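You operate a simulated robot arm through the tools that you are given. There is no shell and no other tool. Be economical: measure what you need, move in short steps, check, and stop when the job is done.

The job below is to be done with a simulated two-armed robot. You get a single attempt, and the scene is never put back.

## Task
Set the camera lift to standing and aim it by test pictures.
Fine: free the lock knob, slide, lock again; two pictures with the test key; between them move the tilt dial one mark as the display says; the second reads good.
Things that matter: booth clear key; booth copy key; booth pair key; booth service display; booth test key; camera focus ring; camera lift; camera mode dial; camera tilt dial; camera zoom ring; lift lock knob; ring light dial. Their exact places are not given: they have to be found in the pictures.

Only the result counts: the job must be done as asked and must still hold three seconds after the hand-in. Knocking over, shifting, dropping, spilling or breaking anything else fails it.

## Robot
Two 7-joint arms with fingered hands on one trunk, on a base that drives. Base frame: it is fixed to the floor where the robot stands at the start and does not move with it; the origin is under the middle of the robot, x ahead of it, y to its left, z up. Readings come in mm, degrees, newtons and seconds.
The left shoulder is at the start at [71, 172, 1427], the right one opposite. Places, roughly: booth clear key [1600, 100, 800]; booth copy key [1500, 100, 800]; booth pair key [1600, 100, 800]; booth service display [1200, 200, 1100]; booth test key [1500, 0, 800]; camera focus ring [900, 0, 1300]; camera lift [1100, 100, 1200]; camera mode dial [1100, 0, 1400]; camera tilt dial [1100, 0, 1200]; camera zoom ring [1000, 0, 1300]; lift lock knob [1100, 0, 1100]; ring light dial [1600, 200, 800]. Payload 5 kg a hand.
The TCP of each hand is the grasp point between the finger pads, 43 mm short of the fingertips. In the tool frame z runs along the fingers and y along their closing line. Largest opening 144 mm; the body of the gripper starts 50 mm behind the TCP. The gripper is a hand of 5 fingers: y runs from the thumb to the fingers, the wrist lies at [-21, -124, -221] in the tool frame.
Orientation is that of the tool frame in the base frame, as a unit quaternion [x, y, z, w]. With the fingers straight down and the wrist toward the robot, the tool's x, y and z point along [0, 1, 0], [1, 0, 0] and [0, 0, -1] of the base frame.

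## Interface
- The arms move only by the tool move_arm. It takes "left_commands", "right_commands" or both (then of equal length, played together; a hand with none holds still); each is a list of rows, each a list of 6 numbers: the shift along the base's x, y, z in mm, then the turn, a rotation vector about the base's x, y, z in degrees. In form: [[x, y, z, wx, wy, wz], ...]. A call has 1 to 8 rows; each row is the pose to reach, as a shift and turn from the pose commanded when the call began. A row lasts 0.2 s, in which the tool goes at most 50 mm and 8.6 degrees; a call with a longer step from one row to the next is refused whole. Where a pose cannot be reached the arm comes as near as it can. A force on the tool above 90 N (or 10 N above the force at the start of the call, whichever is more), or a blocked arm, ends the call early, and 0.2 s more pass. In this call time passes only in rows, and 0.2 s behind the last. It gives the time, the measured TCP pose, the force on the tool (base axes), the opening and the grip force at its end, in the units of the frame above (readings bear some noise), with the torque about the TCP (base axes, N m) and any sound that the robot's microphone picked up, and new pictures: "show" is both (left out), scene, wrist or none (wrist: the cameras of the hands that moved).
- Cameras (640 x 400 px; columns grow to the right, rows downward): "scene" is now at [142.2, 1, 1669.2]; the picture's right is [0.03, -1.00, 0.00], its down [-0.48, -0.01, -0.88] and it looks along [0.88, 0.03, -0.48] (base axes); focal length 286 px, centre (320, 200). "left" rides on the left gripper at [-86, -108, -168] in its tool frame; the picture's right is [-0.80, -0.28, 0.53], its down [0.54, -0.73, 0.42] and it looks along [0.27, 0.63, 0.73] (tool axes); focal length 275 px, centre (320, 200). "right" rides on the right gripper at [86, -108, -168] in its tool frame; the picture's right is [-0.80, 0.28, -0.53], its down [-0.54, -0.73, 0.42] and it looks along [-0.27, 0.63, 0.73] (tool axes); focal length 275 px, centre (320, 200).
- move_column(by): slides the trunk up (or, below 0, down) by that many mm; the arms and the scene camera ride with it, the base frame stays. It gives what a move gives, with no picture.
- roll_base(legs): drives the robot by 1 to 6 legs, each [ahead, left, turn to the left] in mm, mm and degrees, along the robot's own axes; the way and the turn of a leg run together, so that a leg with both is an arc; at most 1500 mm and 180 degrees a leg. The arms and the cameras ride along, it lands a little off, and it stops where it bumps. It gives what a move gives, and a new picture of the scene camera.
- curl_fingers(index, middle, ring, little, thumb_bend, thumb_turn, hand): sets how far each is bent, from 0 (flat) to 100 (curled in); at 30 the hand is open as for a grip, at 70 the pads meet at the TCP. One left out holds its place. A second passes; each finger stops where it meets its share of the squeeze, and holds until it gets a number again. It is the only way to open and close the hand. It gives what a move gives, with no picture; readings hold the bend of each and the force on index, middle, ring, little, thumb and palm. thumb_turn goes from beside the hand (0) to across from the fingers (100), as for a grip.
- turn_head(pan, tilt): turns the head with the scene camera to pan (to the left, within 86 degrees either way) and tilt (down, from -29 to 69), counted from straight ahead of the robot. It gives what a move gives, and a new picture of the scene camera.
- point_at(camera, pixels): there is no depth. For up to 12 entries [column, row, z] of the newest picture of that camera ("zoom" is the newest enlarged one), the place [x, y] in the base frame at which the ray of that pixel passes the height z, good to about 2 mm. It takes no simulated time.
- zoom(camera, box): a new picture of the part [left, top, right, bottom] of that camera's present view, enlarged. It takes no simulated time.
- close_job(): hands the job in; it is judged then, once.

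Keep the steps short. Do not move on a guess: measure, check each grasp and each placing, and mend mistakes. In all there are 80 turns and 260 pictures (those below and enlarged ones count). Leave the grippers open and the arms clear of the work at the hand-in unless told otherwise, and finish with a single line.

The tools are called after "Emit:" as a command line: name --argument value ..., lists and objects as JSON in quotes. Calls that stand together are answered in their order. move_arm: Moves the arms, as the interface text tells. Its arguments: {"type":"object","properties":{"left_commands":{"type":"array","items":{"type":"array","items":{"type":"number"}}},"right_commands":{"type":"array","items":{"type":"array","items":{"type":"number"}}},"show":{"type":"string","enum":["both","scene","wrist","none"]}},"required":[]} The other tools are called the same way: move_column (by) slides the trunk up or down; curl_fingers (index, middle, ring, little, thumb_bend, thumb_turn, hand) moves the fingers one by one; roll_base (legs) drives the base; turn_head (pan, tilt) turns the head that bears the scene camera; point_at (camera, pixels) gives the place at which the rays of pixels pass given heights; zoom (camera, box) takes an enlarged picture of a part of a camera's view; close_job () hands the job in.

At the start:

```text
time: 0.0
left_eef_pos: [784.0, 349.8, 1441.5]
left_tcp_rot: [0.707, 0.707, 0.0, 0.0]
left_ft_force: [0.1, -0.2, -0.6]
left_ft_torque: [0.04, -0.01, 0.03]
left_gripper_width: 143.4
left_grasp_force: 0.2
left_shape: jaw
left_bend: [30.0, 30.0, 30.0, 30.0, 30.0, 98.0]
left_finger forces: [0.1, 0.0, 0.0, 0.0, 0.0, 0.1]
right_eef_pos: [625.7, -306.8, 1422.4]
right_tcp_rot: [0.707, 0.708, 0.0, 0.0]
right_ft_force: [0.7, 0.4, -0.8]
right_ft_torque: [0.01, -0.01, 0.01]
right_gripper_width: 143.7
right_grasp_force: 0.1
right_shape: jaw
right_bend: [30.0, 30.0, 30.0, 30.0, 30.0, 98.0]
right_finger forces: [0.1, 0.1, 0.1, 0.1, 0.0, 0.1]
trunk travel left (down, up): [-525.0, 415.0]
robot x, y, heading: [-0.5, -1.3, 0.4]
head pan, tilt: [1.6, 28.9]
```

scene: 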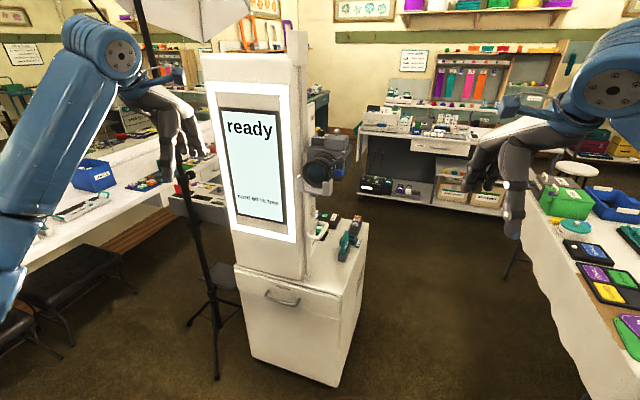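
right: 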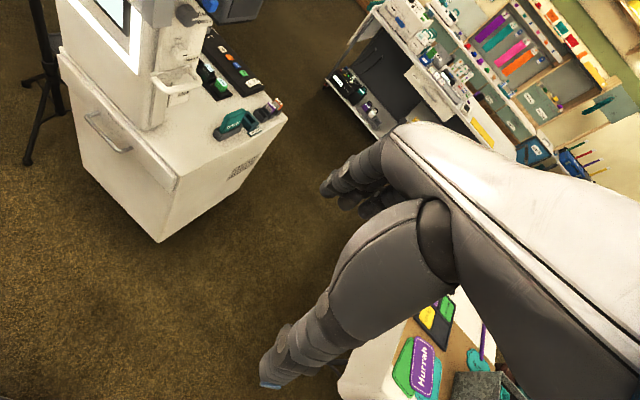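
left: 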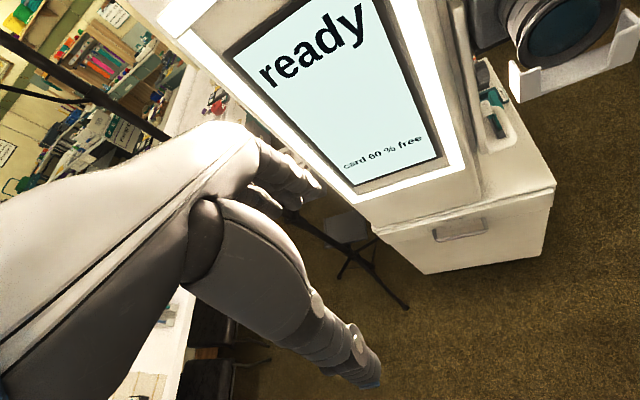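

I see the booth ahead, with the camera on its right side near (320,165). I'll zoom in on the booth and its side.

Emit:
zoom --camera "scene" --box '[280, 100, 400, 280]'

Emit:
zoom --camera "right" --box '[60, 0, 300, 150]'

Emit:
zoom --camera "left" --box '[440, 0, 640, 160]'

```text
2.22 times, centred on (340, 190) of scene
```

zoom: 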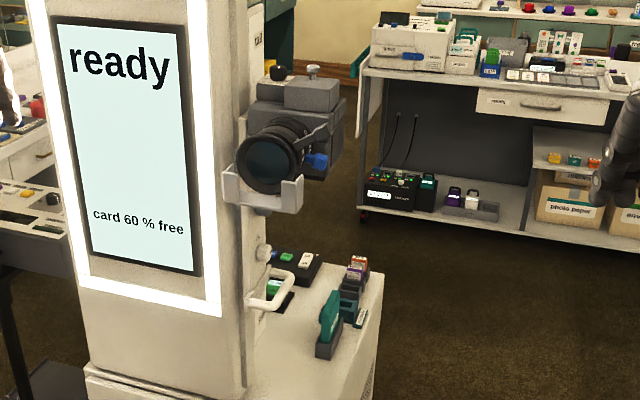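

```text
2.67 times, centred on (180, 75) of right
```

zoom: 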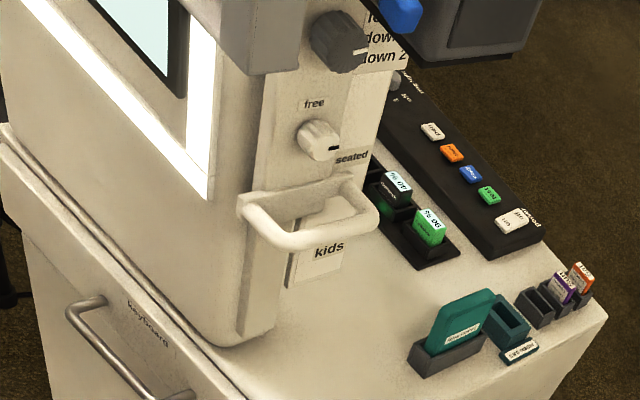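

```text
2.50 times, centred on (540, 80) of left
```

zoom: 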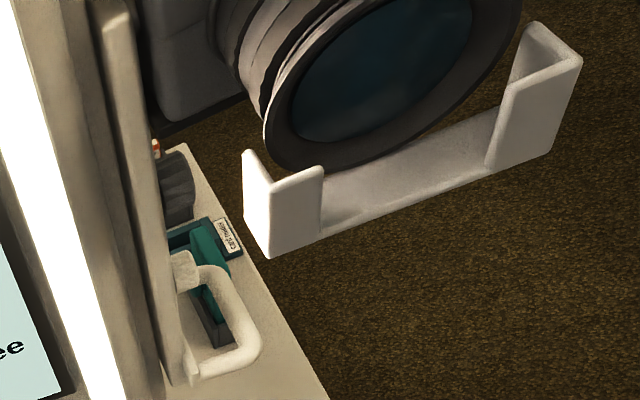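

Lift side faces the robot's right. Measuring the free floor and the booth's corners before driving.

Emit:
point_at --camera "scene" --pixels '[[253, 355, 0], [337, 386, 0], [365, 310, 0], [340, 295, 750], [366, 230, 750], [540, 205, 750], [590, 390, 750], [305, 225, 1100], [318, 170, 1300], [370, 192, 0], [495, 215, 0]]'

Emit:
turn_head --pan -45 --tilt 40

```text
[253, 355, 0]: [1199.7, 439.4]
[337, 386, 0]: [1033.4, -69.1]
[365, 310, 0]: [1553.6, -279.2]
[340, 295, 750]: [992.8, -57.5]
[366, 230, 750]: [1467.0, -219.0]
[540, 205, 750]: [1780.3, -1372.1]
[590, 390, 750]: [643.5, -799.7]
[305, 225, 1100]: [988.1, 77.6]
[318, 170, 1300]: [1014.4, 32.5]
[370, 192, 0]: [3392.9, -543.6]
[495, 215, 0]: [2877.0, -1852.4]
```

```text
time: 1.1
left_eef_pos: [784.7, 350.5, 1440.4]
left_tcp_rot: [0.707, 0.707, -0.001, 0.0]
left_ft_force: [-0.1, 1.3, 0.6]
left_ft_torque: [0.02, -0.01, -0.02]
left_gripper_width: 143.5
left_grasp_force: 0.0
left_shape: jaw
left_bend: [30.0, 30.0, 30.0, 30.0, 30.0, 98.0]
left_finger forces: [0.0, 0.0, 0.0, 0.1, 0.0, 0.0]
right_eef_pos: [625.4, -308.9, 1423.0]
right_tcp_rot: [0.707, 0.707, 0.0, -0.001]
right_ft_force: [-0.6, 0.5, 1.2]
right_ft_torque: [0.01, 0.03, 0.01]
right_gripper_width: 143.8
right_grasp_force: 0.0
right_shape: jaw
right_bend: [30.0, 30.0, 30.0, 30.0, 30.0, 98.0]
right_finger forces: [0.0, 0.0, 0.1, 0.0, 0.0, 0.0]
trunk travel left (down, up): [-525.0, 415.0]
robot x, y, heading: [0.7, 0.3, -0.1]
head pan, tilt: [-45.0, 40.0]
```

scene: 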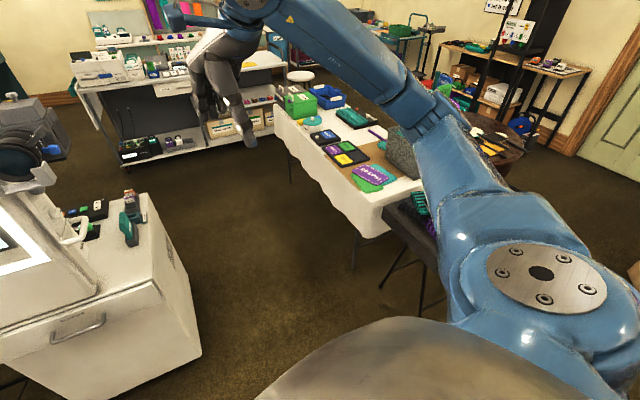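

Checking the side table's edge positions and the cart's side corners for driving room.

Emit:
point_at --camera "scene" --pixels '[[385, 205, 750], [275, 115, 750], [353, 268, 0], [290, 180, 0], [420, 312, 0], [382, 288, 0], [200, 352, 0], [120, 165, 0], [200, 150, 0], [100, 295, 750], [150, 195, 750]]'

Emit:
zoom --camera "scene" --box '[0, 90, 200, 270]'

```text
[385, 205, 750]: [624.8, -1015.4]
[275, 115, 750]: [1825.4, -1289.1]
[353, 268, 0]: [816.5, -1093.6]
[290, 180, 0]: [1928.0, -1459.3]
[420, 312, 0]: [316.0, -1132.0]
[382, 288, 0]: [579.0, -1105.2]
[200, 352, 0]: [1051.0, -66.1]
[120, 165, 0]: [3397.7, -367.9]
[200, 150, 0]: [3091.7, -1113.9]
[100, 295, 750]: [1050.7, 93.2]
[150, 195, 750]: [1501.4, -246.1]
```

```text
2.22 times, centred on (100, 180) of scene
```

zoom: 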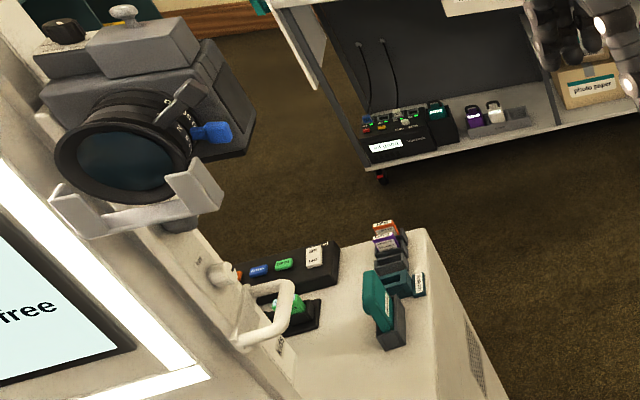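

There is about 1 m of free floor between the cart and side table. I'll shift right, go ahead, then turn left 45° with the arms still well short of the booth.

Emit:
roll_base --legs '[[0, -450, 0], [300, 0, 0], [0, 0, 45]]'

Emit:
turn_head --pan 0 --tilt 30

```text
time: 6.3
left_eef_pos: [1021.1, -0.7, 1441.5]
left_tcp_rot: [0.668, 0.744, 0.0, 0.002]
left_ft_force: [-7.5, -18.5, 6.2]
left_ft_torque: [0.62, -0.41, -0.54]
left_gripper_width: 143.8
left_grasp_force: 0.1
left_shape: jaw
left_bend: [30.0, 30.0, 30.0, 32.0, 30.0, 98.0]
left_finger forces: [0.0, 0.1, 0.1, 22.6, 0.0, 0.0]
right_eef_pos: [966.7, -650.0, 1421.4]
right_tcp_rot: [0.648, 0.762, 0.001, -0.001]
right_ft_force: [0.7, 0.2, 0.0]
right_ft_torque: [-0.01, 0.06, 0.0]
right_gripper_width: 144.1
right_grasp_force: 0.0
right_shape: jaw
right_bend: [30.0, 30.0, 30.0, 30.0, 30.0, 97.0]
right_finger forces: [0.0, 0.0, 0.1, 0.0, 0.0, 0.0]
trunk travel left (down, up): [-525.0, 415.0]
robot x, y, heading: [300.0, -443.3, 8.8]
head pan, tilt: [-45.0, 40.0]
stopped in leg 3: the force on the tool passed its limit at 102 N (the readings are from after the stop); the commanded pose is now the measured one
```

scene: 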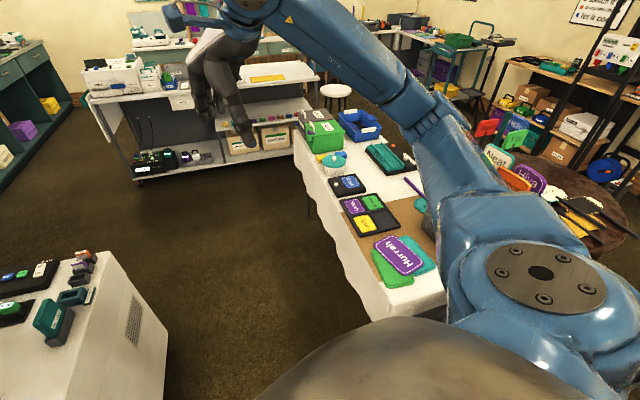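

```text
time: 7.4
left_eef_pos: [1020.7, 1.5, 1441.3]
left_tcp_rot: [0.666, 0.746, 0.0, 0.002]
left_ft_force: [-1.9, -27.2, -0.3]
left_ft_torque: [0.55, -0.01, -1.44]
left_gripper_width: 144.1
left_grasp_force: 0.0
left_shape: jaw
left_bend: [30.0, 30.0, 29.0, 32.0, 30.0, 98.0]
left_finger forces: [0.0, 0.0, 0.0, 24.3, 0.1, 0.0]
right_eef_pos: [968.2, -650.6, 1421.6]
right_tcp_rot: [0.648, 0.762, 0.002, -0.001]
right_ft_force: [0.0, -0.3, -0.4]
right_ft_torque: [0.0, -0.02, -0.01]
right_gripper_width: 143.8
right_grasp_force: 0.0
right_shape: jaw
right_bend: [30.0, 30.0, 30.0, 30.0, 30.0, 97.0]
right_finger forces: [0.0, 0.1, 0.0, 0.0, 0.1, 0.0]
trunk travel left (down, up): [-525.0, 415.0]
robot x, y, heading: [300.5, -440.6, 9.2]
head pan, tilt: [0.0, 30.0]
```

scene: 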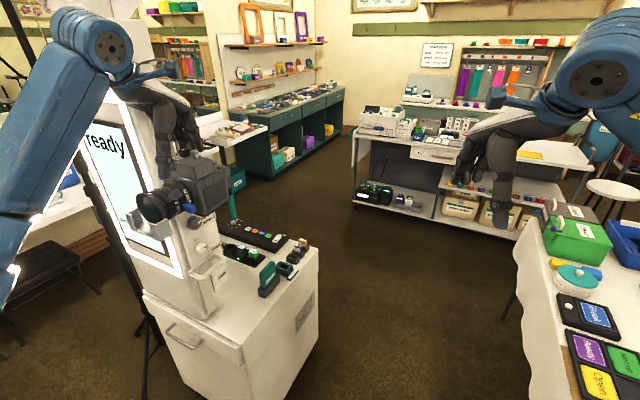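

The left hand touched the booth/camera (its finger reads 24 N, pushed toward −y). I'll turn back right, away from it, and reverse.

Emit:
roll_base --legs '[[0, 0, -9], [-330, 0, 0]]'

Emit:
zoom --camera "scene" --box '[150, 60, 400, 320]'

```text
time: 10.3
left_eef_pos: [745.5, -110.7, 1438.8]
left_tcp_rot: [0.721, 0.693, -0.002, 0.001]
left_ft_force: [0.3, 0.8, 0.3]
left_ft_torque: [0.0, 0.06, -0.02]
left_gripper_width: 143.9
left_grasp_force: 0.1
left_shape: jaw
left_bend: [30.0, 30.0, 30.0, 30.0, 30.0, 98.0]
left_finger forces: [0.0, 0.0, 0.0, 0.0, 0.0, 0.1]
right_eef_pos: [590.7, -748.0, 1420.9]
right_tcp_rot: [0.705, 0.71, 0.0, -0.001]
right_ft_force: [0.5, -0.3, 0.2]
right_ft_torque: [0.0, 0.03, 0.01]
right_gripper_width: 144.1
right_grasp_force: 0.0
right_shape: jaw
right_bend: [30.0, 30.0, 30.0, 30.0, 30.0, 97.0]
right_finger forces: [0.0, 0.0, 0.0, 0.0, 0.1, 0.0]
trunk travel left (down, up): [-525.0, 415.0]
robot x, y, heading: [-40.2, -448.5, 0.2]
head pan, tilt: [0.0, 30.0]
```

scene: 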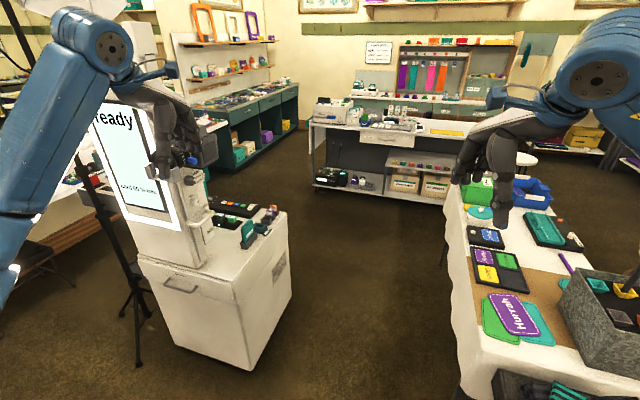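

```text
1.54 times, centred on (275, 190) of scene
```

zoom: 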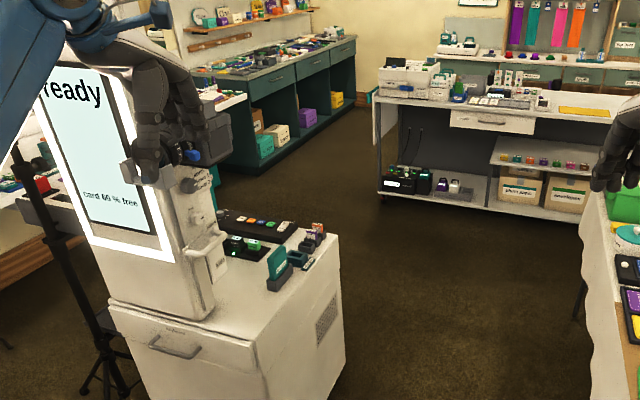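

Clear now, nothing looks displaced. From here the hands' swing radius (855 mm) misses the booth (1130 mm). I'll turn 50° left and then sidestep toward the lift.

Emit:
roll_base --legs '[[0, 0, 50], [189, -350, 0]]'

Emit:
zoom --camera "scene" --box '[170, 60, 470, 300]'

```text
time: 15.0
left_eef_pos: [599.4, 291.4, 1438.9]
left_tcp_rot: [0.361, 0.932, -0.001, 0.003]
left_ft_force: [-0.5, -0.2, 0.0]
left_ft_torque: [-0.01, -0.07, 0.02]
left_gripper_width: 143.8
left_grasp_force: 0.0
left_shape: jaw
left_bend: [30.0, 30.0, 30.0, 30.0, 30.0, 98.0]
left_finger forces: [0.1, 0.0, 0.0, 0.0, 0.0, 0.0]
right_eef_pos: [989.3, -237.7, 1422.3]
right_tcp_rot: [0.34, 0.941, 0.0, 0.001]
right_ft_force: [-1.8, -0.4, 0.1]
right_ft_torque: [0.02, -0.06, 0.02]
right_gripper_width: 143.9
right_grasp_force: 0.1
right_shape: jaw
right_bend: [30.0, 30.0, 30.0, 30.0, 30.0, 97.0]
right_finger forces: [0.0, 0.0, 0.0, 0.0, 0.1, 0.0]
trunk travel left (down, up): [-525.0, 415.0]
robot x, y, heading: [355.1, -521.1, 50.2]
head pan, tilt: [0.0, 30.0]
```

scene: 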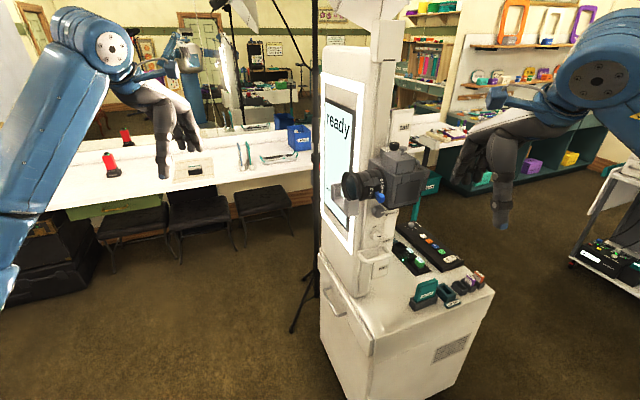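

```text
1.67 times, centred on (320, 180) of scene
```

zoom: 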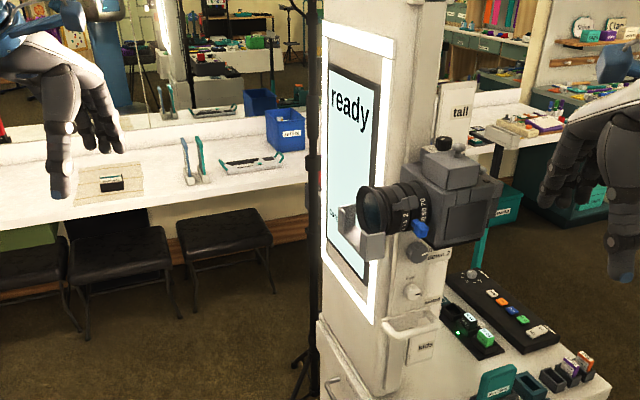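

Good view. I'll enlarge the lift and panel parts.

Emit:
zoom --camera "scene" --box '[330, 130, 450, 230]'

Emit:
zoom --camera "scene" --box '[350, 215, 430, 290]'

Emit:
zoom --camera "scene" --box '[380, 210, 500, 310]'

```text
4.00 times, centred on (390, 180) of scene
```

zoom: 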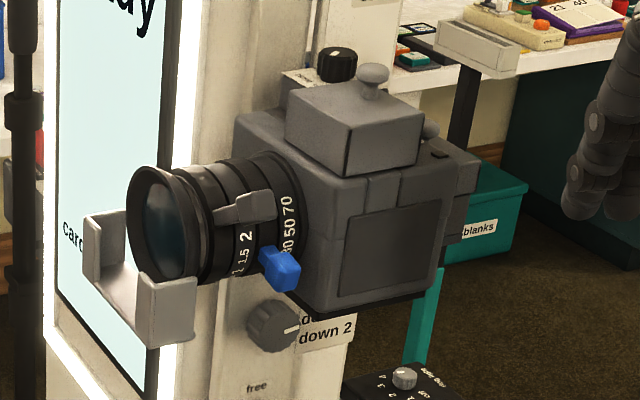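

```text
5.33 times, centred on (390, 252) of scene
```

zoom: 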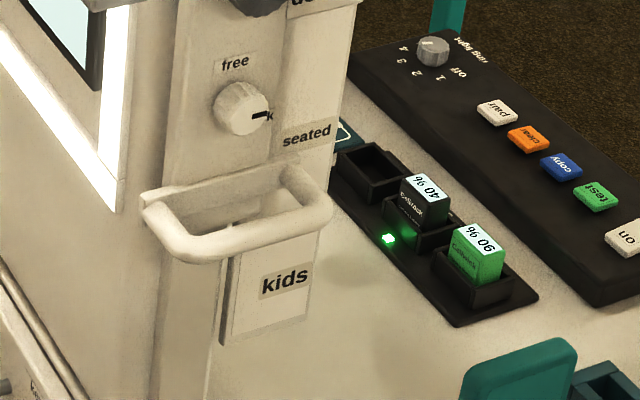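

```text
4.00 times, centred on (440, 260) of scene
```

zoom: 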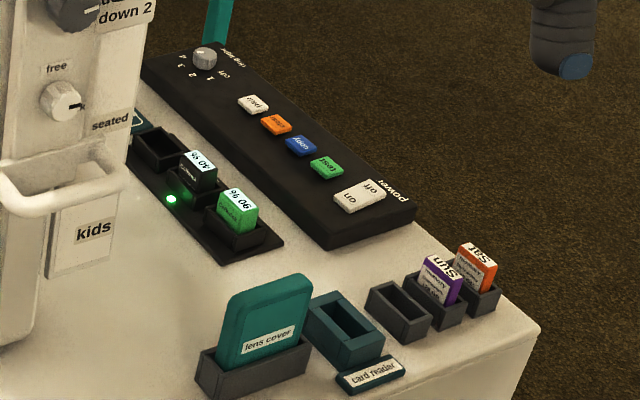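

I have the layout: knob at about (376,235), tilt dial (378,211), handle (376,260), test key (442,251). I'll record these rays, draw the right hand back, then lower the trunk for a second viewpoint.

Emit:
point_at --camera "scene" --pixels '[[375.6, 234.6, 1000], [375.6, 234.6, 1200], [378, 211.5, 1000], [378, 211.5, 1300], [376, 259.5, 900], [376, 259.5, 1100], [441.8, 251.2, 800], [441.8, 251.2, 850]]'

Emit:
move_arm --right_commands '[[-30, -30, 0, 0, 0, 0], [-60, -60, 0, 0, 0, 0], [-90, -90, 0, 0, 0, 0], [-120, -120, 0, 0, 0, 0]]' --show "none"

Emit:
move_column --by -250

Emit:
turn_head --pan -10 --tilt 20

Emit:
zoom --camera "scene" --box '[220, 100, 380, 240]'

```text
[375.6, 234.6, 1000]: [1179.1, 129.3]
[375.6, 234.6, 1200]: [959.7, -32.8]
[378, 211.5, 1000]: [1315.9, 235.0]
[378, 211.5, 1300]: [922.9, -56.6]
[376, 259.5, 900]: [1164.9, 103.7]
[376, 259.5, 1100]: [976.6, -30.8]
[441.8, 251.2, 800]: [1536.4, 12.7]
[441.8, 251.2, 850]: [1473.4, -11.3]
```

```text
time: 16.0
left_eef_pos: [601.0, 288.7, 1440.5]
left_tcp_rot: [0.362, 0.932, 0.0, 0.003]
left_ft_force: [-1.1, -1.1, 0.9]
left_ft_torque: [0.06, -0.03, 0.0]
left_gripper_width: 143.8
left_grasp_force: 0.1
left_shape: jaw
left_bend: [30.0, 30.0, 30.0, 30.0, 30.0, 98.0]
left_finger forces: [0.0, 0.1, 0.0, 0.0, 0.1, 0.1]
right_eef_pos: [870.1, -358.7, 1425.7]
right_tcp_rot: [0.34, 0.941, -0.001, -0.001]
right_ft_force: [-0.5, 0.6, 1.0]
right_ft_torque: [0.05, -0.01, 0.0]
right_gripper_width: 143.9
right_grasp_force: 0.1
right_shape: jaw
right_bend: [30.0, 30.0, 30.0, 30.0, 30.0, 97.0]
right_finger forces: [0.0, 0.0, 0.0, 0.0, 0.0, 0.1]
right hand out of reach, approached as far as the arm can: row 4
trunk travel left (down, up): [-525.0, 415.0]
robot x, y, heading: [354.7, -518.5, 50.2]
head pan, tilt: [0.0, 30.0]
```

```text
time: 18.6
left_eef_pos: [603.2, 291.0, 1189.0]
left_tcp_rot: [0.362, 0.932, 0.0, 0.002]
left_ft_force: [-0.3, -0.5, -0.7]
left_ft_torque: [0.03, 0.03, 0.0]
left_gripper_width: 144.0
left_grasp_force: 0.0
left_shape: jaw
left_bend: [30.0, 30.0, 30.0, 30.0, 30.0, 98.0]
left_finger forces: [0.1, 0.0, 0.0, 0.1, 0.0, 0.0]
right_eef_pos: [869.0, -357.1, 1174.6]
right_tcp_rot: [0.34, 0.94, -0.002, -0.001]
right_ft_force: [-0.6, -0.8, -1.2]
right_ft_torque: [0.0, 0.0, -0.02]
right_gripper_width: 143.7
right_grasp_force: 0.1
right_shape: jaw
right_bend: [30.0, 30.0, 30.0, 30.0, 30.0, 97.0]
right_finger forces: [0.0, 0.0, 0.0, 0.1, 0.1, 0.0]
trunk travel left (down, up): [-275.0, 665.0]
robot x, y, heading: [356.4, -523.0, 50.1]
head pan, tilt: [0.0, 30.0]
```

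```text
time: 19.3
left_eef_pos: [602.9, 290.0, 1189.8]
left_tcp_rot: [0.362, 0.932, -0.001, 0.003]
left_ft_force: [-0.1, 0.0, 0.0]
left_ft_torque: [0.02, -0.03, 0.0]
left_gripper_width: 143.9
left_grasp_force: 0.0
left_shape: jaw
left_bend: [30.0, 30.0, 30.0, 30.0, 30.0, 98.0]
left_finger forces: [0.0, 0.0, 0.0, 0.1, 0.1, 0.1]
right_eef_pos: [870.7, -357.6, 1174.8]
right_tcp_rot: [0.34, 0.941, -0.002, -0.001]
right_ft_force: [-0.7, 0.3, 1.2]
right_ft_torque: [-0.01, 0.01, 0.01]
right_gripper_width: 143.7
right_grasp_force: 0.1
right_shape: jaw
right_bend: [30.0, 30.0, 30.0, 30.0, 30.0, 97.0]
right_finger forces: [0.0, 0.0, 0.0, 0.1, 0.0, 0.0]
trunk travel left (down, up): [-275.0, 665.0]
robot x, y, heading: [351.9, -522.5, 50.0]
head pan, tilt: [-10.0, 20.0]
```

scene: 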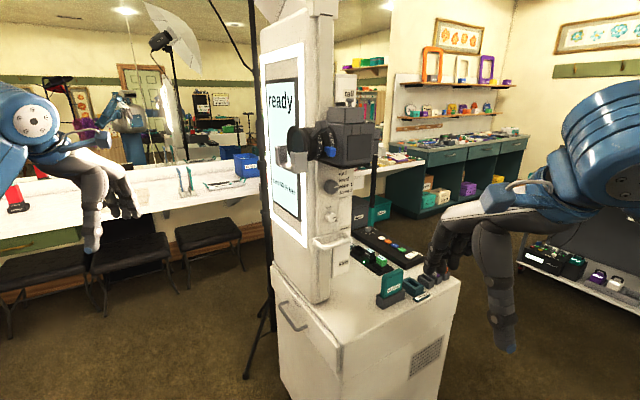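

```text
2.86 times, centred on (300, 170) of scene
```

zoom: 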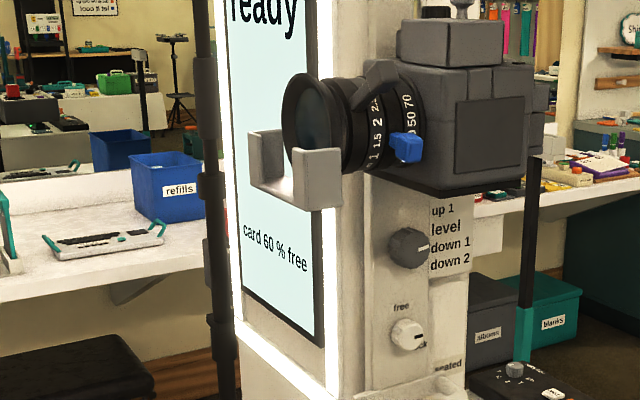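

Emit:
zoom --camera "scene" --box '[305, 165, 365, 215]'

Emit:
zoom --camera "scene" --box '[300, 200, 384, 270]'

Emit:
zoom --camera "scene" --box '[290, 40, 410, 140]'

```text
8.00 times, centred on (335, 190) of scene
```

zoom: 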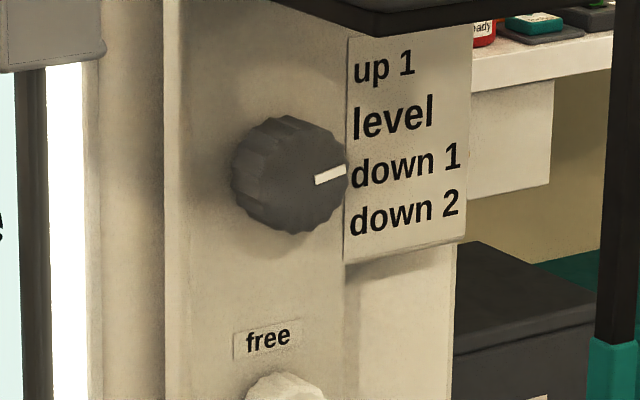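

```text
5.71 times, centred on (342, 235) of scene
```

zoom: 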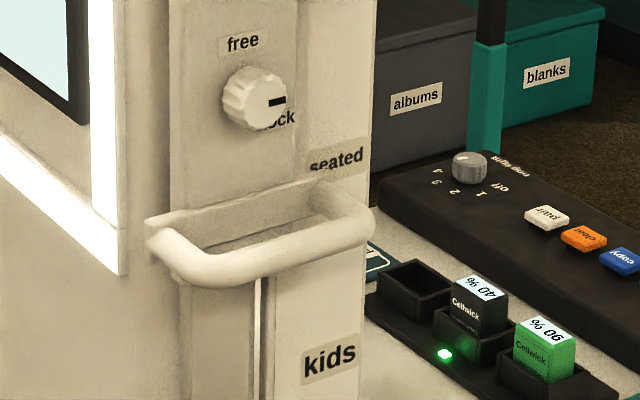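

```text
4.00 times, centred on (350, 90) of scene
```

zoom: 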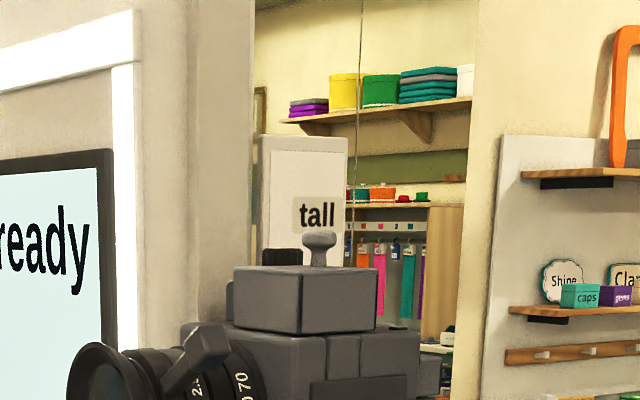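

Dial now points to "down 1"; lock knob's pointer is at "lock". Scale labels run kids–seated–…–tall. Getting second rays for triangulation.

Emit:
point_at --camera "scene" --pixels '[[330.6, 217, 1000], [330.6, 217, 1200], [331.2, 186.6, 1100], [331.2, 186.6, 1300], [329.7, 242.9, 900], [329.7, 242.9, 1100], [343.8, 262.7, 900], [343.8, 262.7, 1100], [345, 227.6, 1000], [345, 227.6, 1200], [349, 93.5, 1500], [349, 93.5, 1600]]'

Emit:
point_at --camera "scene" --pixels '[[330, 303, 800], [303, 303, 800], [372, 300, 800], [400, 248, 800], [388, 243, 800], [380, 238, 800], [368, 233, 800], [394, 295, 800]]'

```text
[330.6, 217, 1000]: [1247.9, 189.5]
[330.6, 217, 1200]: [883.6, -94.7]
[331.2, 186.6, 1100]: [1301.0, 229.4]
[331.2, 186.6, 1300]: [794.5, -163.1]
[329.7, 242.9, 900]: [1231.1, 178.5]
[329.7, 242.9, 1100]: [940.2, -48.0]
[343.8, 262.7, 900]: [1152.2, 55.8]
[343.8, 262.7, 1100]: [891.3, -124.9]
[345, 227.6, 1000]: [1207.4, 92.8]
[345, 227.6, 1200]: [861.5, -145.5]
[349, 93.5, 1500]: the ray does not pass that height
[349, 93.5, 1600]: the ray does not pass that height
```

```text
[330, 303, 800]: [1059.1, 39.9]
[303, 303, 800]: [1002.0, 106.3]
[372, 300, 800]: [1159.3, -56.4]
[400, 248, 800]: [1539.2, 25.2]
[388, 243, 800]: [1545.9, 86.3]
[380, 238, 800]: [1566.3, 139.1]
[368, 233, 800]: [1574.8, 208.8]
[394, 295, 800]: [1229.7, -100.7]
```

Triangulated: knob ≈ (1075,53,1095), tilt dial ≈ (1060,45,1195), handle bar ≈ (1043,20,1029), side normal ≈ (-0.38,-0.93). I'll pull the left hand in, then drive to stand in front of that side.

Emit:
move_arm --left_commands '[[-30, -35, 0, 0, 0, 0], [-60, -70, 0, 0, 0, 0], [-90, -105, 0, 0, 0, 0], [-120, -140, 0, 0, 0, 0], [-150, -175, 0, 0, 0, 0]]' --show "none"

Emit:
roll_base --legs '[[200, -410, 0], [0, 0, 18]]'

Emit:
turn_head --pan 0 --tilt 20

```text
time: 20.5
left_eef_pos: [447.8, 112.9, 1188.1]
left_tcp_rot: [0.362, 0.932, 0.001, 0.003]
left_ft_force: [-0.5, -1.0, 0.1]
left_ft_torque: [0.08, -0.02, 0.05]
left_gripper_width: 144.0
left_grasp_force: 0.1
left_shape: jaw
left_bend: [30.0, 30.0, 30.0, 30.0, 30.0, 98.0]
left_finger forces: [0.0, 0.0, 0.0, 0.1, 0.0, 0.0]
right_eef_pos: [870.3, -358.4, 1174.7]
right_tcp_rot: [0.34, 0.941, 0.0, 0.0]
right_ft_force: [-0.2, -0.6, 0.7]
right_ft_torque: [0.03, -0.06, -0.02]
right_gripper_width: 143.8
right_grasp_force: 0.0
right_shape: jaw
right_bend: [30.0, 30.0, 30.0, 30.0, 30.0, 97.0]
right_finger forces: [0.1, 0.1, 0.0, 0.1, 0.0, 0.0]
trunk travel left (down, up): [-275.0, 665.0]
robot x, y, heading: [356.4, -522.2, 50.2]
head pan, tilt: [-10.0, 20.0]
```

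```text
time: 23.0
left_eef_pos: [838.0, 20.7, 1185.9]
left_tcp_rot: [0.348, 0.937, -0.002, -0.003]
left_ft_force: [-4.9, 0.1, -1.4]
left_ft_torque: [-0.12, -0.38, 0.1]
left_gripper_width: 144.1
left_grasp_force: 0.1
left_shape: jaw
left_bend: [30.0, 30.0, 30.0, 30.0, 30.0, 97.0]
left_finger forces: [1.1, 0.0, 0.0, 0.0, 0.0, 4.2]
right_eef_pos: [1271.2, -450.5, 1175.5]
right_tcp_rot: [0.335, 0.942, -0.002, 0.0]
right_ft_force: [-0.7, -0.2, -0.6]
right_ft_torque: [-0.02, 0.01, 0.0]
right_gripper_width: 143.8
right_grasp_force: 0.1
right_shape: jaw
right_bend: [30.0, 30.0, 30.0, 30.0, 30.0, 98.0]
right_finger forces: [0.1, 0.0, 0.0, 0.1, 0.0, 0.1]
trunk travel left (down, up): [-275.0, 665.0]
robot x, y, heading: [753.2, -617.2, 50.8]
head pan, tilt: [-10.0, 20.0]
stopped in leg 1: the force on the tool passed its limit at 98 N (the readings are from after the stop); the commanded pose is now the measured one
```

scene: 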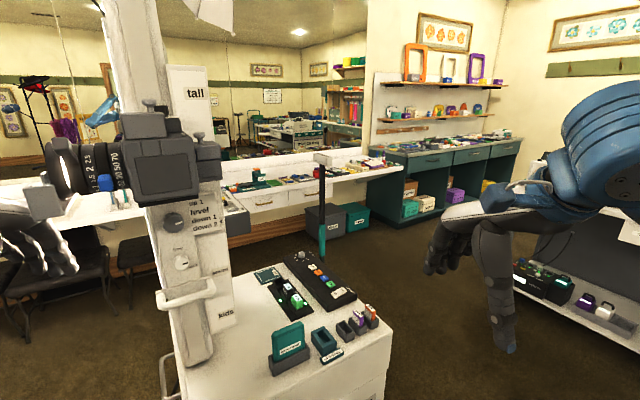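

```text
time: 23.7
left_eef_pos: [837.2, 19.9, 1187.4]
left_tcp_rot: [0.348, 0.937, -0.002, -0.003]
left_ft_force: [-8.1, 1.3, -1.2]
left_ft_torque: [-0.24, -0.77, 0.23]
left_gripper_width: 144.1
left_grasp_force: 0.2
left_shape: jaw
left_bend: [30.0, 30.0, 30.0, 30.0, 30.0, 97.0]
left_finger forces: [3.1, 0.0, 0.0, 0.0, 0.0, 5.6]
right_eef_pos: [1271.8, -450.4, 1173.7]
right_tcp_rot: [0.335, 0.942, -0.002, 0.001]
right_ft_force: [-0.2, 0.5, 0.0]
right_ft_torque: [-0.02, -0.02, 0.01]
right_gripper_width: 144.1
right_grasp_force: 0.1
right_shape: jaw
right_bend: [30.0, 30.0, 30.0, 30.0, 30.0, 98.0]
right_finger forces: [0.0, 0.0, 0.0, 0.1, 0.1, 0.1]
trunk travel left (down, up): [-275.0, 665.0]
robot x, y, heading: [759.4, -626.5, 50.8]
head pan, tilt: [0.0, 20.0]
```

scene: 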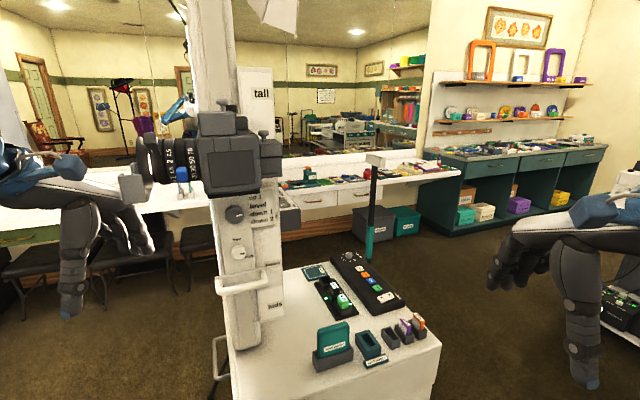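

The left hand touched the lens bracket. I'll pull it off toward −x and look.

Emit:
move_arm --left_commands '[[-30, 10, 0, 0, 0, 0], [-70, 10, 0, 0, 0, 0], [-110, 10, 0, 0, 0, 0], [-150, 0, 0, 0, 0, 0]]' --show "scene"

Emit:
zoom --camera "scene" --box '[100, 90, 300, 250]'

```text
time: 24.7
left_eef_pos: [690.3, 20.6, 1195.2]
left_tcp_rot: [0.35, 0.937, 0.008, 0.001]
left_ft_force: [0.5, 4.0, -10.0]
left_ft_torque: [-0.49, 0.03, -0.07]
left_gripper_width: 144.1
left_grasp_force: 0.0
left_shape: jaw
left_bend: [30.0, 30.0, 30.0, 30.0, 30.0, 98.0]
left_finger forces: [0.1, 0.1, 0.0, 0.0, 0.1, 0.1]
right_eef_pos: [1273.1, -449.0, 1175.3]
right_tcp_rot: [0.335, 0.942, -0.002, -0.001]
right_ft_force: [-0.6, -0.2, 0.4]
right_ft_torque: [0.0, 0.03, 0.04]
right_gripper_width: 143.8
right_grasp_force: 0.1
right_shape: jaw
right_bend: [30.0, 30.0, 30.0, 30.0, 30.0, 98.0]
right_finger forces: [0.0, 0.1, 0.0, 0.1, 0.1, 0.0]
trunk travel left (down, up): [-275.0, 665.0]
robot x, y, heading: [759.1, -618.4, 50.7]
head pan, tilt: [0.0, 20.0]
```

scene: 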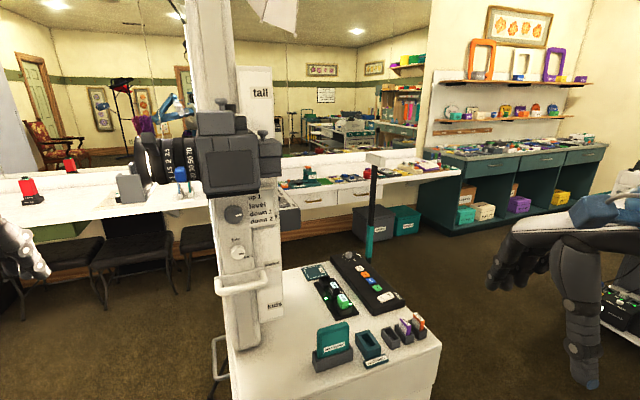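

```text
2.50 times, centred on (200, 170) of scene
```

zoom: 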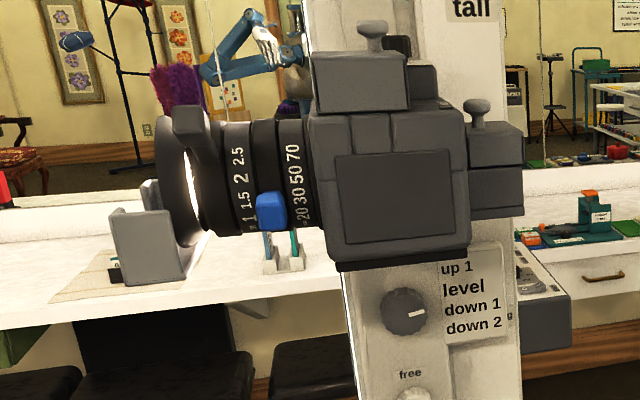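

Both rings look unchanged; a "g" of "standing" peeks out beside "down 2", so standing is at z≈1170 and the lift (handle at seated) needs about +130 mm. Turning to face the panel squarely.

Emit:
roll_base --legs '[[0, 0, 17]]'

Emit:
turn_head --pan 0 --tilt 25

Emit:
zoom --camera "scene" --box '[220, 120, 420, 300]'

```text
time: 26.1
left_eef_pos: [504.3, -28.9, 1186.7]
left_tcp_rot: [0.207, 0.978, -0.002, -0.003]
left_ft_force: [-0.4, 0.2, -0.3]
left_ft_torque: [0.01, -0.04, 0.02]
left_gripper_width: 144.0
left_grasp_force: 0.0
left_shape: jaw
left_bend: [30.0, 30.0, 30.0, 30.0, 30.0, 98.0]
left_finger forces: [0.0, 0.0, 0.0, 0.1, 0.1, 0.0]
right_eef_pos: [1199.5, -307.0, 1173.8]
right_tcp_rot: [0.191, 0.982, -0.002, -0.001]
right_ft_force: [1.1, -0.5, 1.2]
right_ft_torque: [-0.01, 0.0, -0.02]
right_gripper_width: 144.1
right_grasp_force: 0.0
right_shape: jaw
right_bend: [30.0, 30.0, 30.0, 30.0, 30.0, 98.0]
right_finger forces: [0.0, 0.1, 0.0, 0.1, 0.0, 0.1]
trunk travel left (down, up): [-275.0, 665.0]
robot x, y, heading: [762.7, -620.6, 67.6]
head pan, tilt: [0.0, 20.0]
```

scene: 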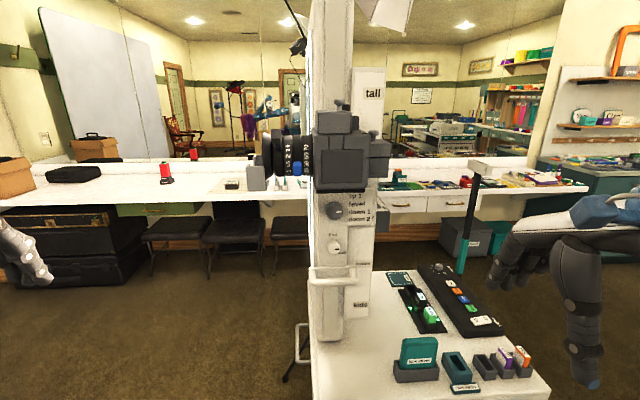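

```text
time: 26.7
left_eef_pos: [504.2, -28.8, 1187.6]
left_tcp_rot: [0.206, 0.978, -0.003, -0.002]
left_ft_force: [-0.1, 0.3, 0.2]
left_ft_torque: [-0.02, 0.01, -0.03]
left_gripper_width: 144.2
left_grasp_force: 0.1
left_shape: jaw
left_bend: [30.0, 30.0, 30.0, 30.0, 30.0, 98.0]
left_finger forces: [0.0, 0.0, 0.1, 0.0, 0.0, 0.1]
right_eef_pos: [1200.6, -306.7, 1176.2]
right_tcp_rot: [0.192, 0.981, -0.002, 0.0]
right_ft_force: [0.3, -0.2, 0.3]
right_ft_torque: [0.02, -0.02, 0.01]
right_gripper_width: 143.8
right_grasp_force: 0.0
right_shape: jaw
right_bend: [30.0, 30.0, 30.0, 30.0, 30.0, 98.0]
right_finger forces: [0.1, 0.1, 0.0, 0.0, 0.1, 0.0]
trunk travel left (down, up): [-275.0, 665.0]
robot x, y, heading: [754.9, -619.7, 67.7]
head pan, tilt: [0.0, 25.0]
```

scene: 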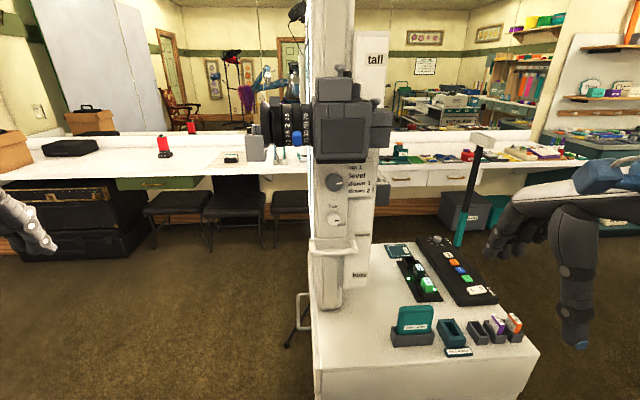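

```text
2.22 times, centred on (320, 210) of scene
```

zoom: 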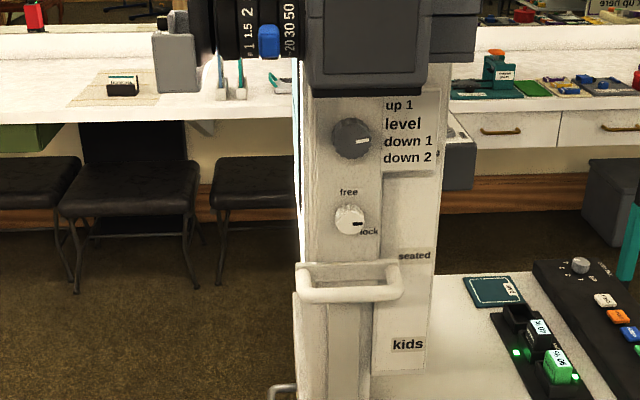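

Clean view: handle bracket's top edge is right at "seated". Refining positions from this viewpoint.

Emit:
point_at --camera "scene" --pixels '[[333.5, 218.6, 1080], [333.5, 218.6, 1110], [334, 181.7, 1180], [334, 181.7, 1210], [311.9, 248.3, 1020], [311.9, 248.3, 1040], [355.1, 246, 1020], [355.1, 246, 1040], [361.9, 234.8, 1037], [361.9, 234.8, 1060], [358.7, 274.8, 908], [358.7, 274.8, 930]]'

Emit:
zoom --camera "scene" --box '[400, 220, 520, 320]'

Emit:
move_arm --right_commands '[[0, 0, 0, 0, 0, 4], [0, 0, 0, 0, 0, 0]]' --show "wrist"

```text
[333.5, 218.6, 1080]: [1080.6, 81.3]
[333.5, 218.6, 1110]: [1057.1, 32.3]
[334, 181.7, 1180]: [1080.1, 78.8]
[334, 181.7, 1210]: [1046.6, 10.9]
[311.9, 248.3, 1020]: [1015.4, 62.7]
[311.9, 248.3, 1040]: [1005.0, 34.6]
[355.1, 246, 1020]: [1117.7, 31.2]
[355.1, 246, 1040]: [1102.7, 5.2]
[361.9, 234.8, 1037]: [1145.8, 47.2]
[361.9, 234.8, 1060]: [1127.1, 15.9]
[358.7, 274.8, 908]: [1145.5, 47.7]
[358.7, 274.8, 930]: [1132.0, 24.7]
```

```text
4.00 times, centred on (460, 270) of scene
```

zoom: 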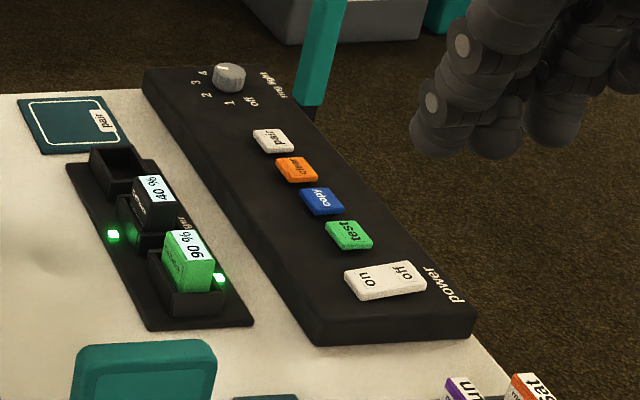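

```text
time: 27.3
left_eef_pos: [504.4, -27.2, 1187.8]
left_tcp_rot: [0.206, 0.978, -0.004, -0.002]
left_ft_force: [-0.4, 0.2, 0.4]
left_ft_torque: [-0.04, 0.01, -0.04]
left_gripper_width: 143.9
left_grasp_force: 0.0
left_shape: jaw
left_bend: [30.0, 30.0, 30.0, 30.0, 30.0, 98.0]
left_finger forces: [0.0, 0.1, 0.1, 0.0, 0.0, 0.0]
right_eef_pos: [1199.7, -307.3, 1174.0]
right_tcp_rot: [0.191, 0.982, -0.002, 0.0]
right_ft_force: [0.4, 1.0, -0.5]
right_ft_torque: [-0.02, 0.0, 0.0]
right_gripper_width: 144.1
right_grasp_force: 0.0
right_shape: jaw
right_bend: [30.0, 30.0, 30.0, 30.0, 30.0, 98.0]
right_finger forces: [0.0, 0.0, 0.0, 0.0, 0.0, 0.1]
trunk travel left (down, up): [-275.0, 665.0]
robot x, y, heading: [752.7, -619.0, 67.9]
head pan, tilt: [0.0, 25.0]
```

right: 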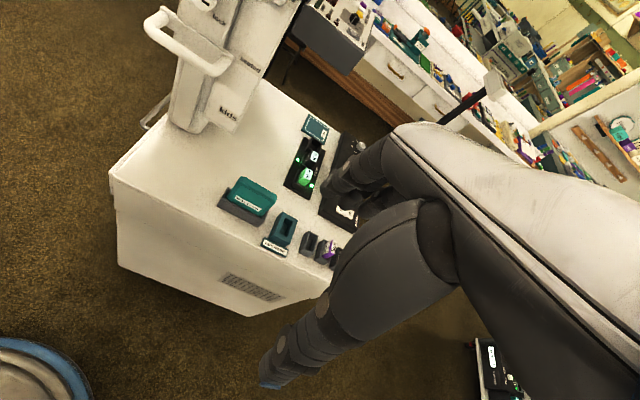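

Yaw of the panel ≈ −18°, kids/seated labels agree at (1145,48). I'll shape the right hand for the small knob (index and little tucked, middle+ring opposite thumb) and then pitch the hand to point at the panel.

Emit:
curl_fingers --hand "right" --index 100 --little 100 --middle 52 --ring 52 --thumb_bend 52

Emit:
move_arm --right_commands '[[-17, 22, -7, 7.9, -3.2, 0], [-34, 44, -14, 15.8, -6.4, 0], [-51, 66, -21, 23.6, -9.6, 0], [-68, 88, -28, 31.5, -12.7, 0], [-85, 110, -35, 39.4, -15.9, 0], [-102, 132, -42, 47.3, -19.1, 0], [-119, 154, -49, 55.2, -22.3, 0], [-136, 176, -56, 63, -25.5, 0]]' --show "both"

```text
time: 28.3
left_eef_pos: [504.6, -28.4, 1188.2]
left_tcp_rot: [0.206, 0.978, -0.003, -0.003]
left_ft_force: [-0.3, -0.3, 0.4]
left_ft_torque: [-0.01, -0.02, -0.03]
left_gripper_width: 144.0
left_grasp_force: 0.0
left_shape: jaw
left_bend: [30.0, 30.0, 30.0, 30.0, 30.0, 98.0]
left_finger forces: [0.0, 0.0, 0.1, 0.0, 0.1, 0.1]
right_eef_pos: [1199.4, -306.2, 1174.6]
right_tcp_rot: [0.192, 0.981, -0.002, -0.001]
right_ft_force: [0.2, 0.3, -0.3]
right_ft_torque: [0.05, -0.02, -0.01]
right_gripper_width: 83.4
right_grasp_force: 0.0
right_shape: fingers
right_bend: [100.0, 52.0, 52.0, 100.0, 52.0, 98.0]
right_finger forces: [0.0, 0.1, 0.0, 0.0, 0.0, 0.0]
trunk travel left (down, up): [-275.0, 665.0]
robot x, y, heading: [758.1, -619.1, 67.8]
head pan, tilt: [0.0, 25.0]
```

```text
time: 30.3
left_eef_pos: [501.2, -27.7, 1187.3]
left_tcp_rot: [0.207, 0.978, -0.003, -0.002]
left_ft_force: [-0.9, 0.0, -0.4]
left_ft_torque: [0.04, -0.08, 0.0]
left_gripper_width: 144.1
left_grasp_force: 0.1
left_shape: jaw
left_bend: [30.0, 30.0, 30.0, 30.0, 30.0, 98.0]
left_finger forces: [0.0, 0.0, 0.0, 0.1, 0.0, 0.0]
right_eef_pos: [941.7, -87.4, 1064.8]
right_tcp_rot: [0.223, 0.859, 0.451, -0.096]
right_ft_force: [-0.5, -0.8, -1.0]
right_ft_torque: [-0.02, -0.02, -0.06]
right_gripper_width: 83.4
right_grasp_force: 0.2
right_shape: fingers
right_bend: [100.0, 52.0, 52.0, 100.0, 52.0, 98.0]
right_finger forces: [0.0, 0.0, 0.0, 0.0, 0.0, 0.1]
right hand out of reach, approached as far as the arm can: row 1, 2, 3, 4, 5, 6, 7, 8
trunk travel left (down, up): [-275.0, 665.0]
robot x, y, heading: [757.5, -619.5, 67.7]
head pan, tilt: [0.0, 25.0]
stopped in row 8 (right hand): the arm was blocked; the commanded pose is now the measured one
```

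scene: 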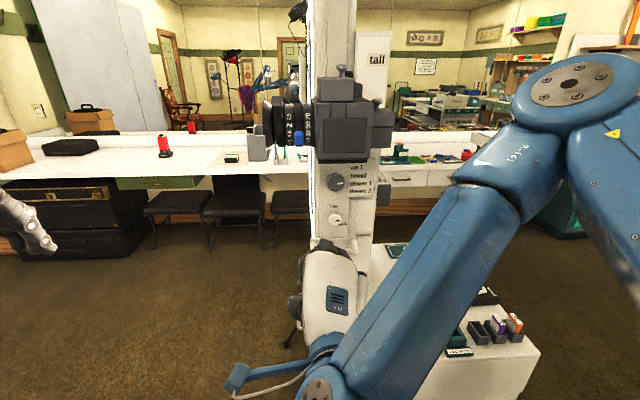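
right: 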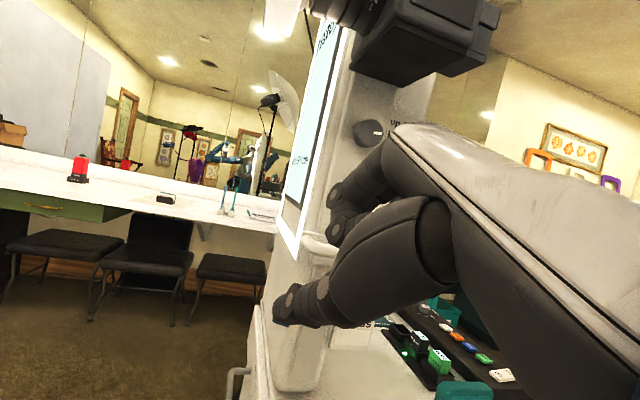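

Arm is too cramped at this distance. I'll back the robot about 170 mm and raise the trunk 50 mm, so the wrist has more room.

Emit:
roll_base --legs '[[-170, 0, 0]]'

Emit:
move_column --by 80

```text
time: 31.9
left_eef_pos: [439.1, -188.4, 1189.7]
left_tcp_rot: [0.205, 0.979, -0.002, -0.003]
left_ft_force: [0.0, -0.8, 0.1]
left_ft_torque: [0.01, -0.04, 0.0]
left_gripper_width: 144.0
left_grasp_force: 0.1
left_shape: jaw
left_bend: [30.0, 30.0, 30.0, 30.0, 30.0, 98.0]
left_finger forces: [0.0, 0.0, 0.0, 0.0, 0.0, 0.0]
right_eef_pos: [877.6, -244.8, 1064.9]
right_tcp_rot: [0.222, 0.859, 0.451, -0.097]
right_ft_force: [-0.7, -0.4, 0.2]
right_ft_torque: [0.02, -0.03, -0.01]
right_gripper_width: 83.0
right_grasp_force: 0.2
right_shape: fingers
right_bend: [100.0, 52.0, 52.0, 100.0, 52.0, 98.0]
right_finger forces: [0.1, 0.1, 0.0, 0.0, 0.0, 0.0]
trunk travel left (down, up): [-275.0, 665.0]
robot x, y, heading: [693.6, -778.5, 68.0]
head pan, tilt: [0.0, 25.0]
stopped in leg 1: the robot was blocked; the commanded pose is now the measured one
```

scene: 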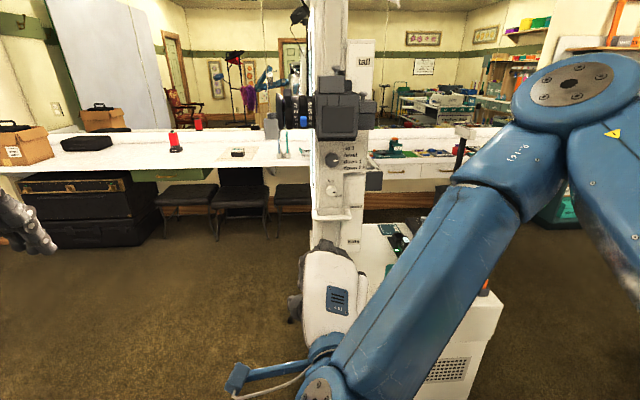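

```text
time: 33.1
left_eef_pos: [439.6, -184.3, 1267.3]
left_tcp_rot: [0.205, 0.979, -0.003, -0.002]
left_ft_force: [0.5, -0.1, -0.1]
left_ft_torque: [0.0, 0.03, 0.0]
left_gripper_width: 143.8
left_grasp_force: 0.0
left_shape: jaw
left_bend: [30.0, 30.0, 30.0, 30.0, 30.0, 98.0]
left_finger forces: [0.0, 0.0, 0.1, 0.0, 0.0, 0.0]
right_eef_pos: [879.1, -242.6, 1144.0]
right_tcp_rot: [0.223, 0.859, 0.451, -0.097]
right_ft_force: [-0.1, 1.2, -1.4]
right_ft_torque: [0.01, 0.0, 0.03]
right_gripper_width: 83.3
right_grasp_force: 0.2
right_shape: fingers
right_bend: [100.0, 52.0, 52.0, 100.0, 52.0, 98.0]
right_finger forces: [0.0, 0.0, 0.0, 0.1, 0.1, 0.0]
trunk travel left (down, up): [-355.0, 585.0]
robot x, y, heading: [693.4, -776.6, 67.9]
head pan, tilt: [0.0, 25.0]
```

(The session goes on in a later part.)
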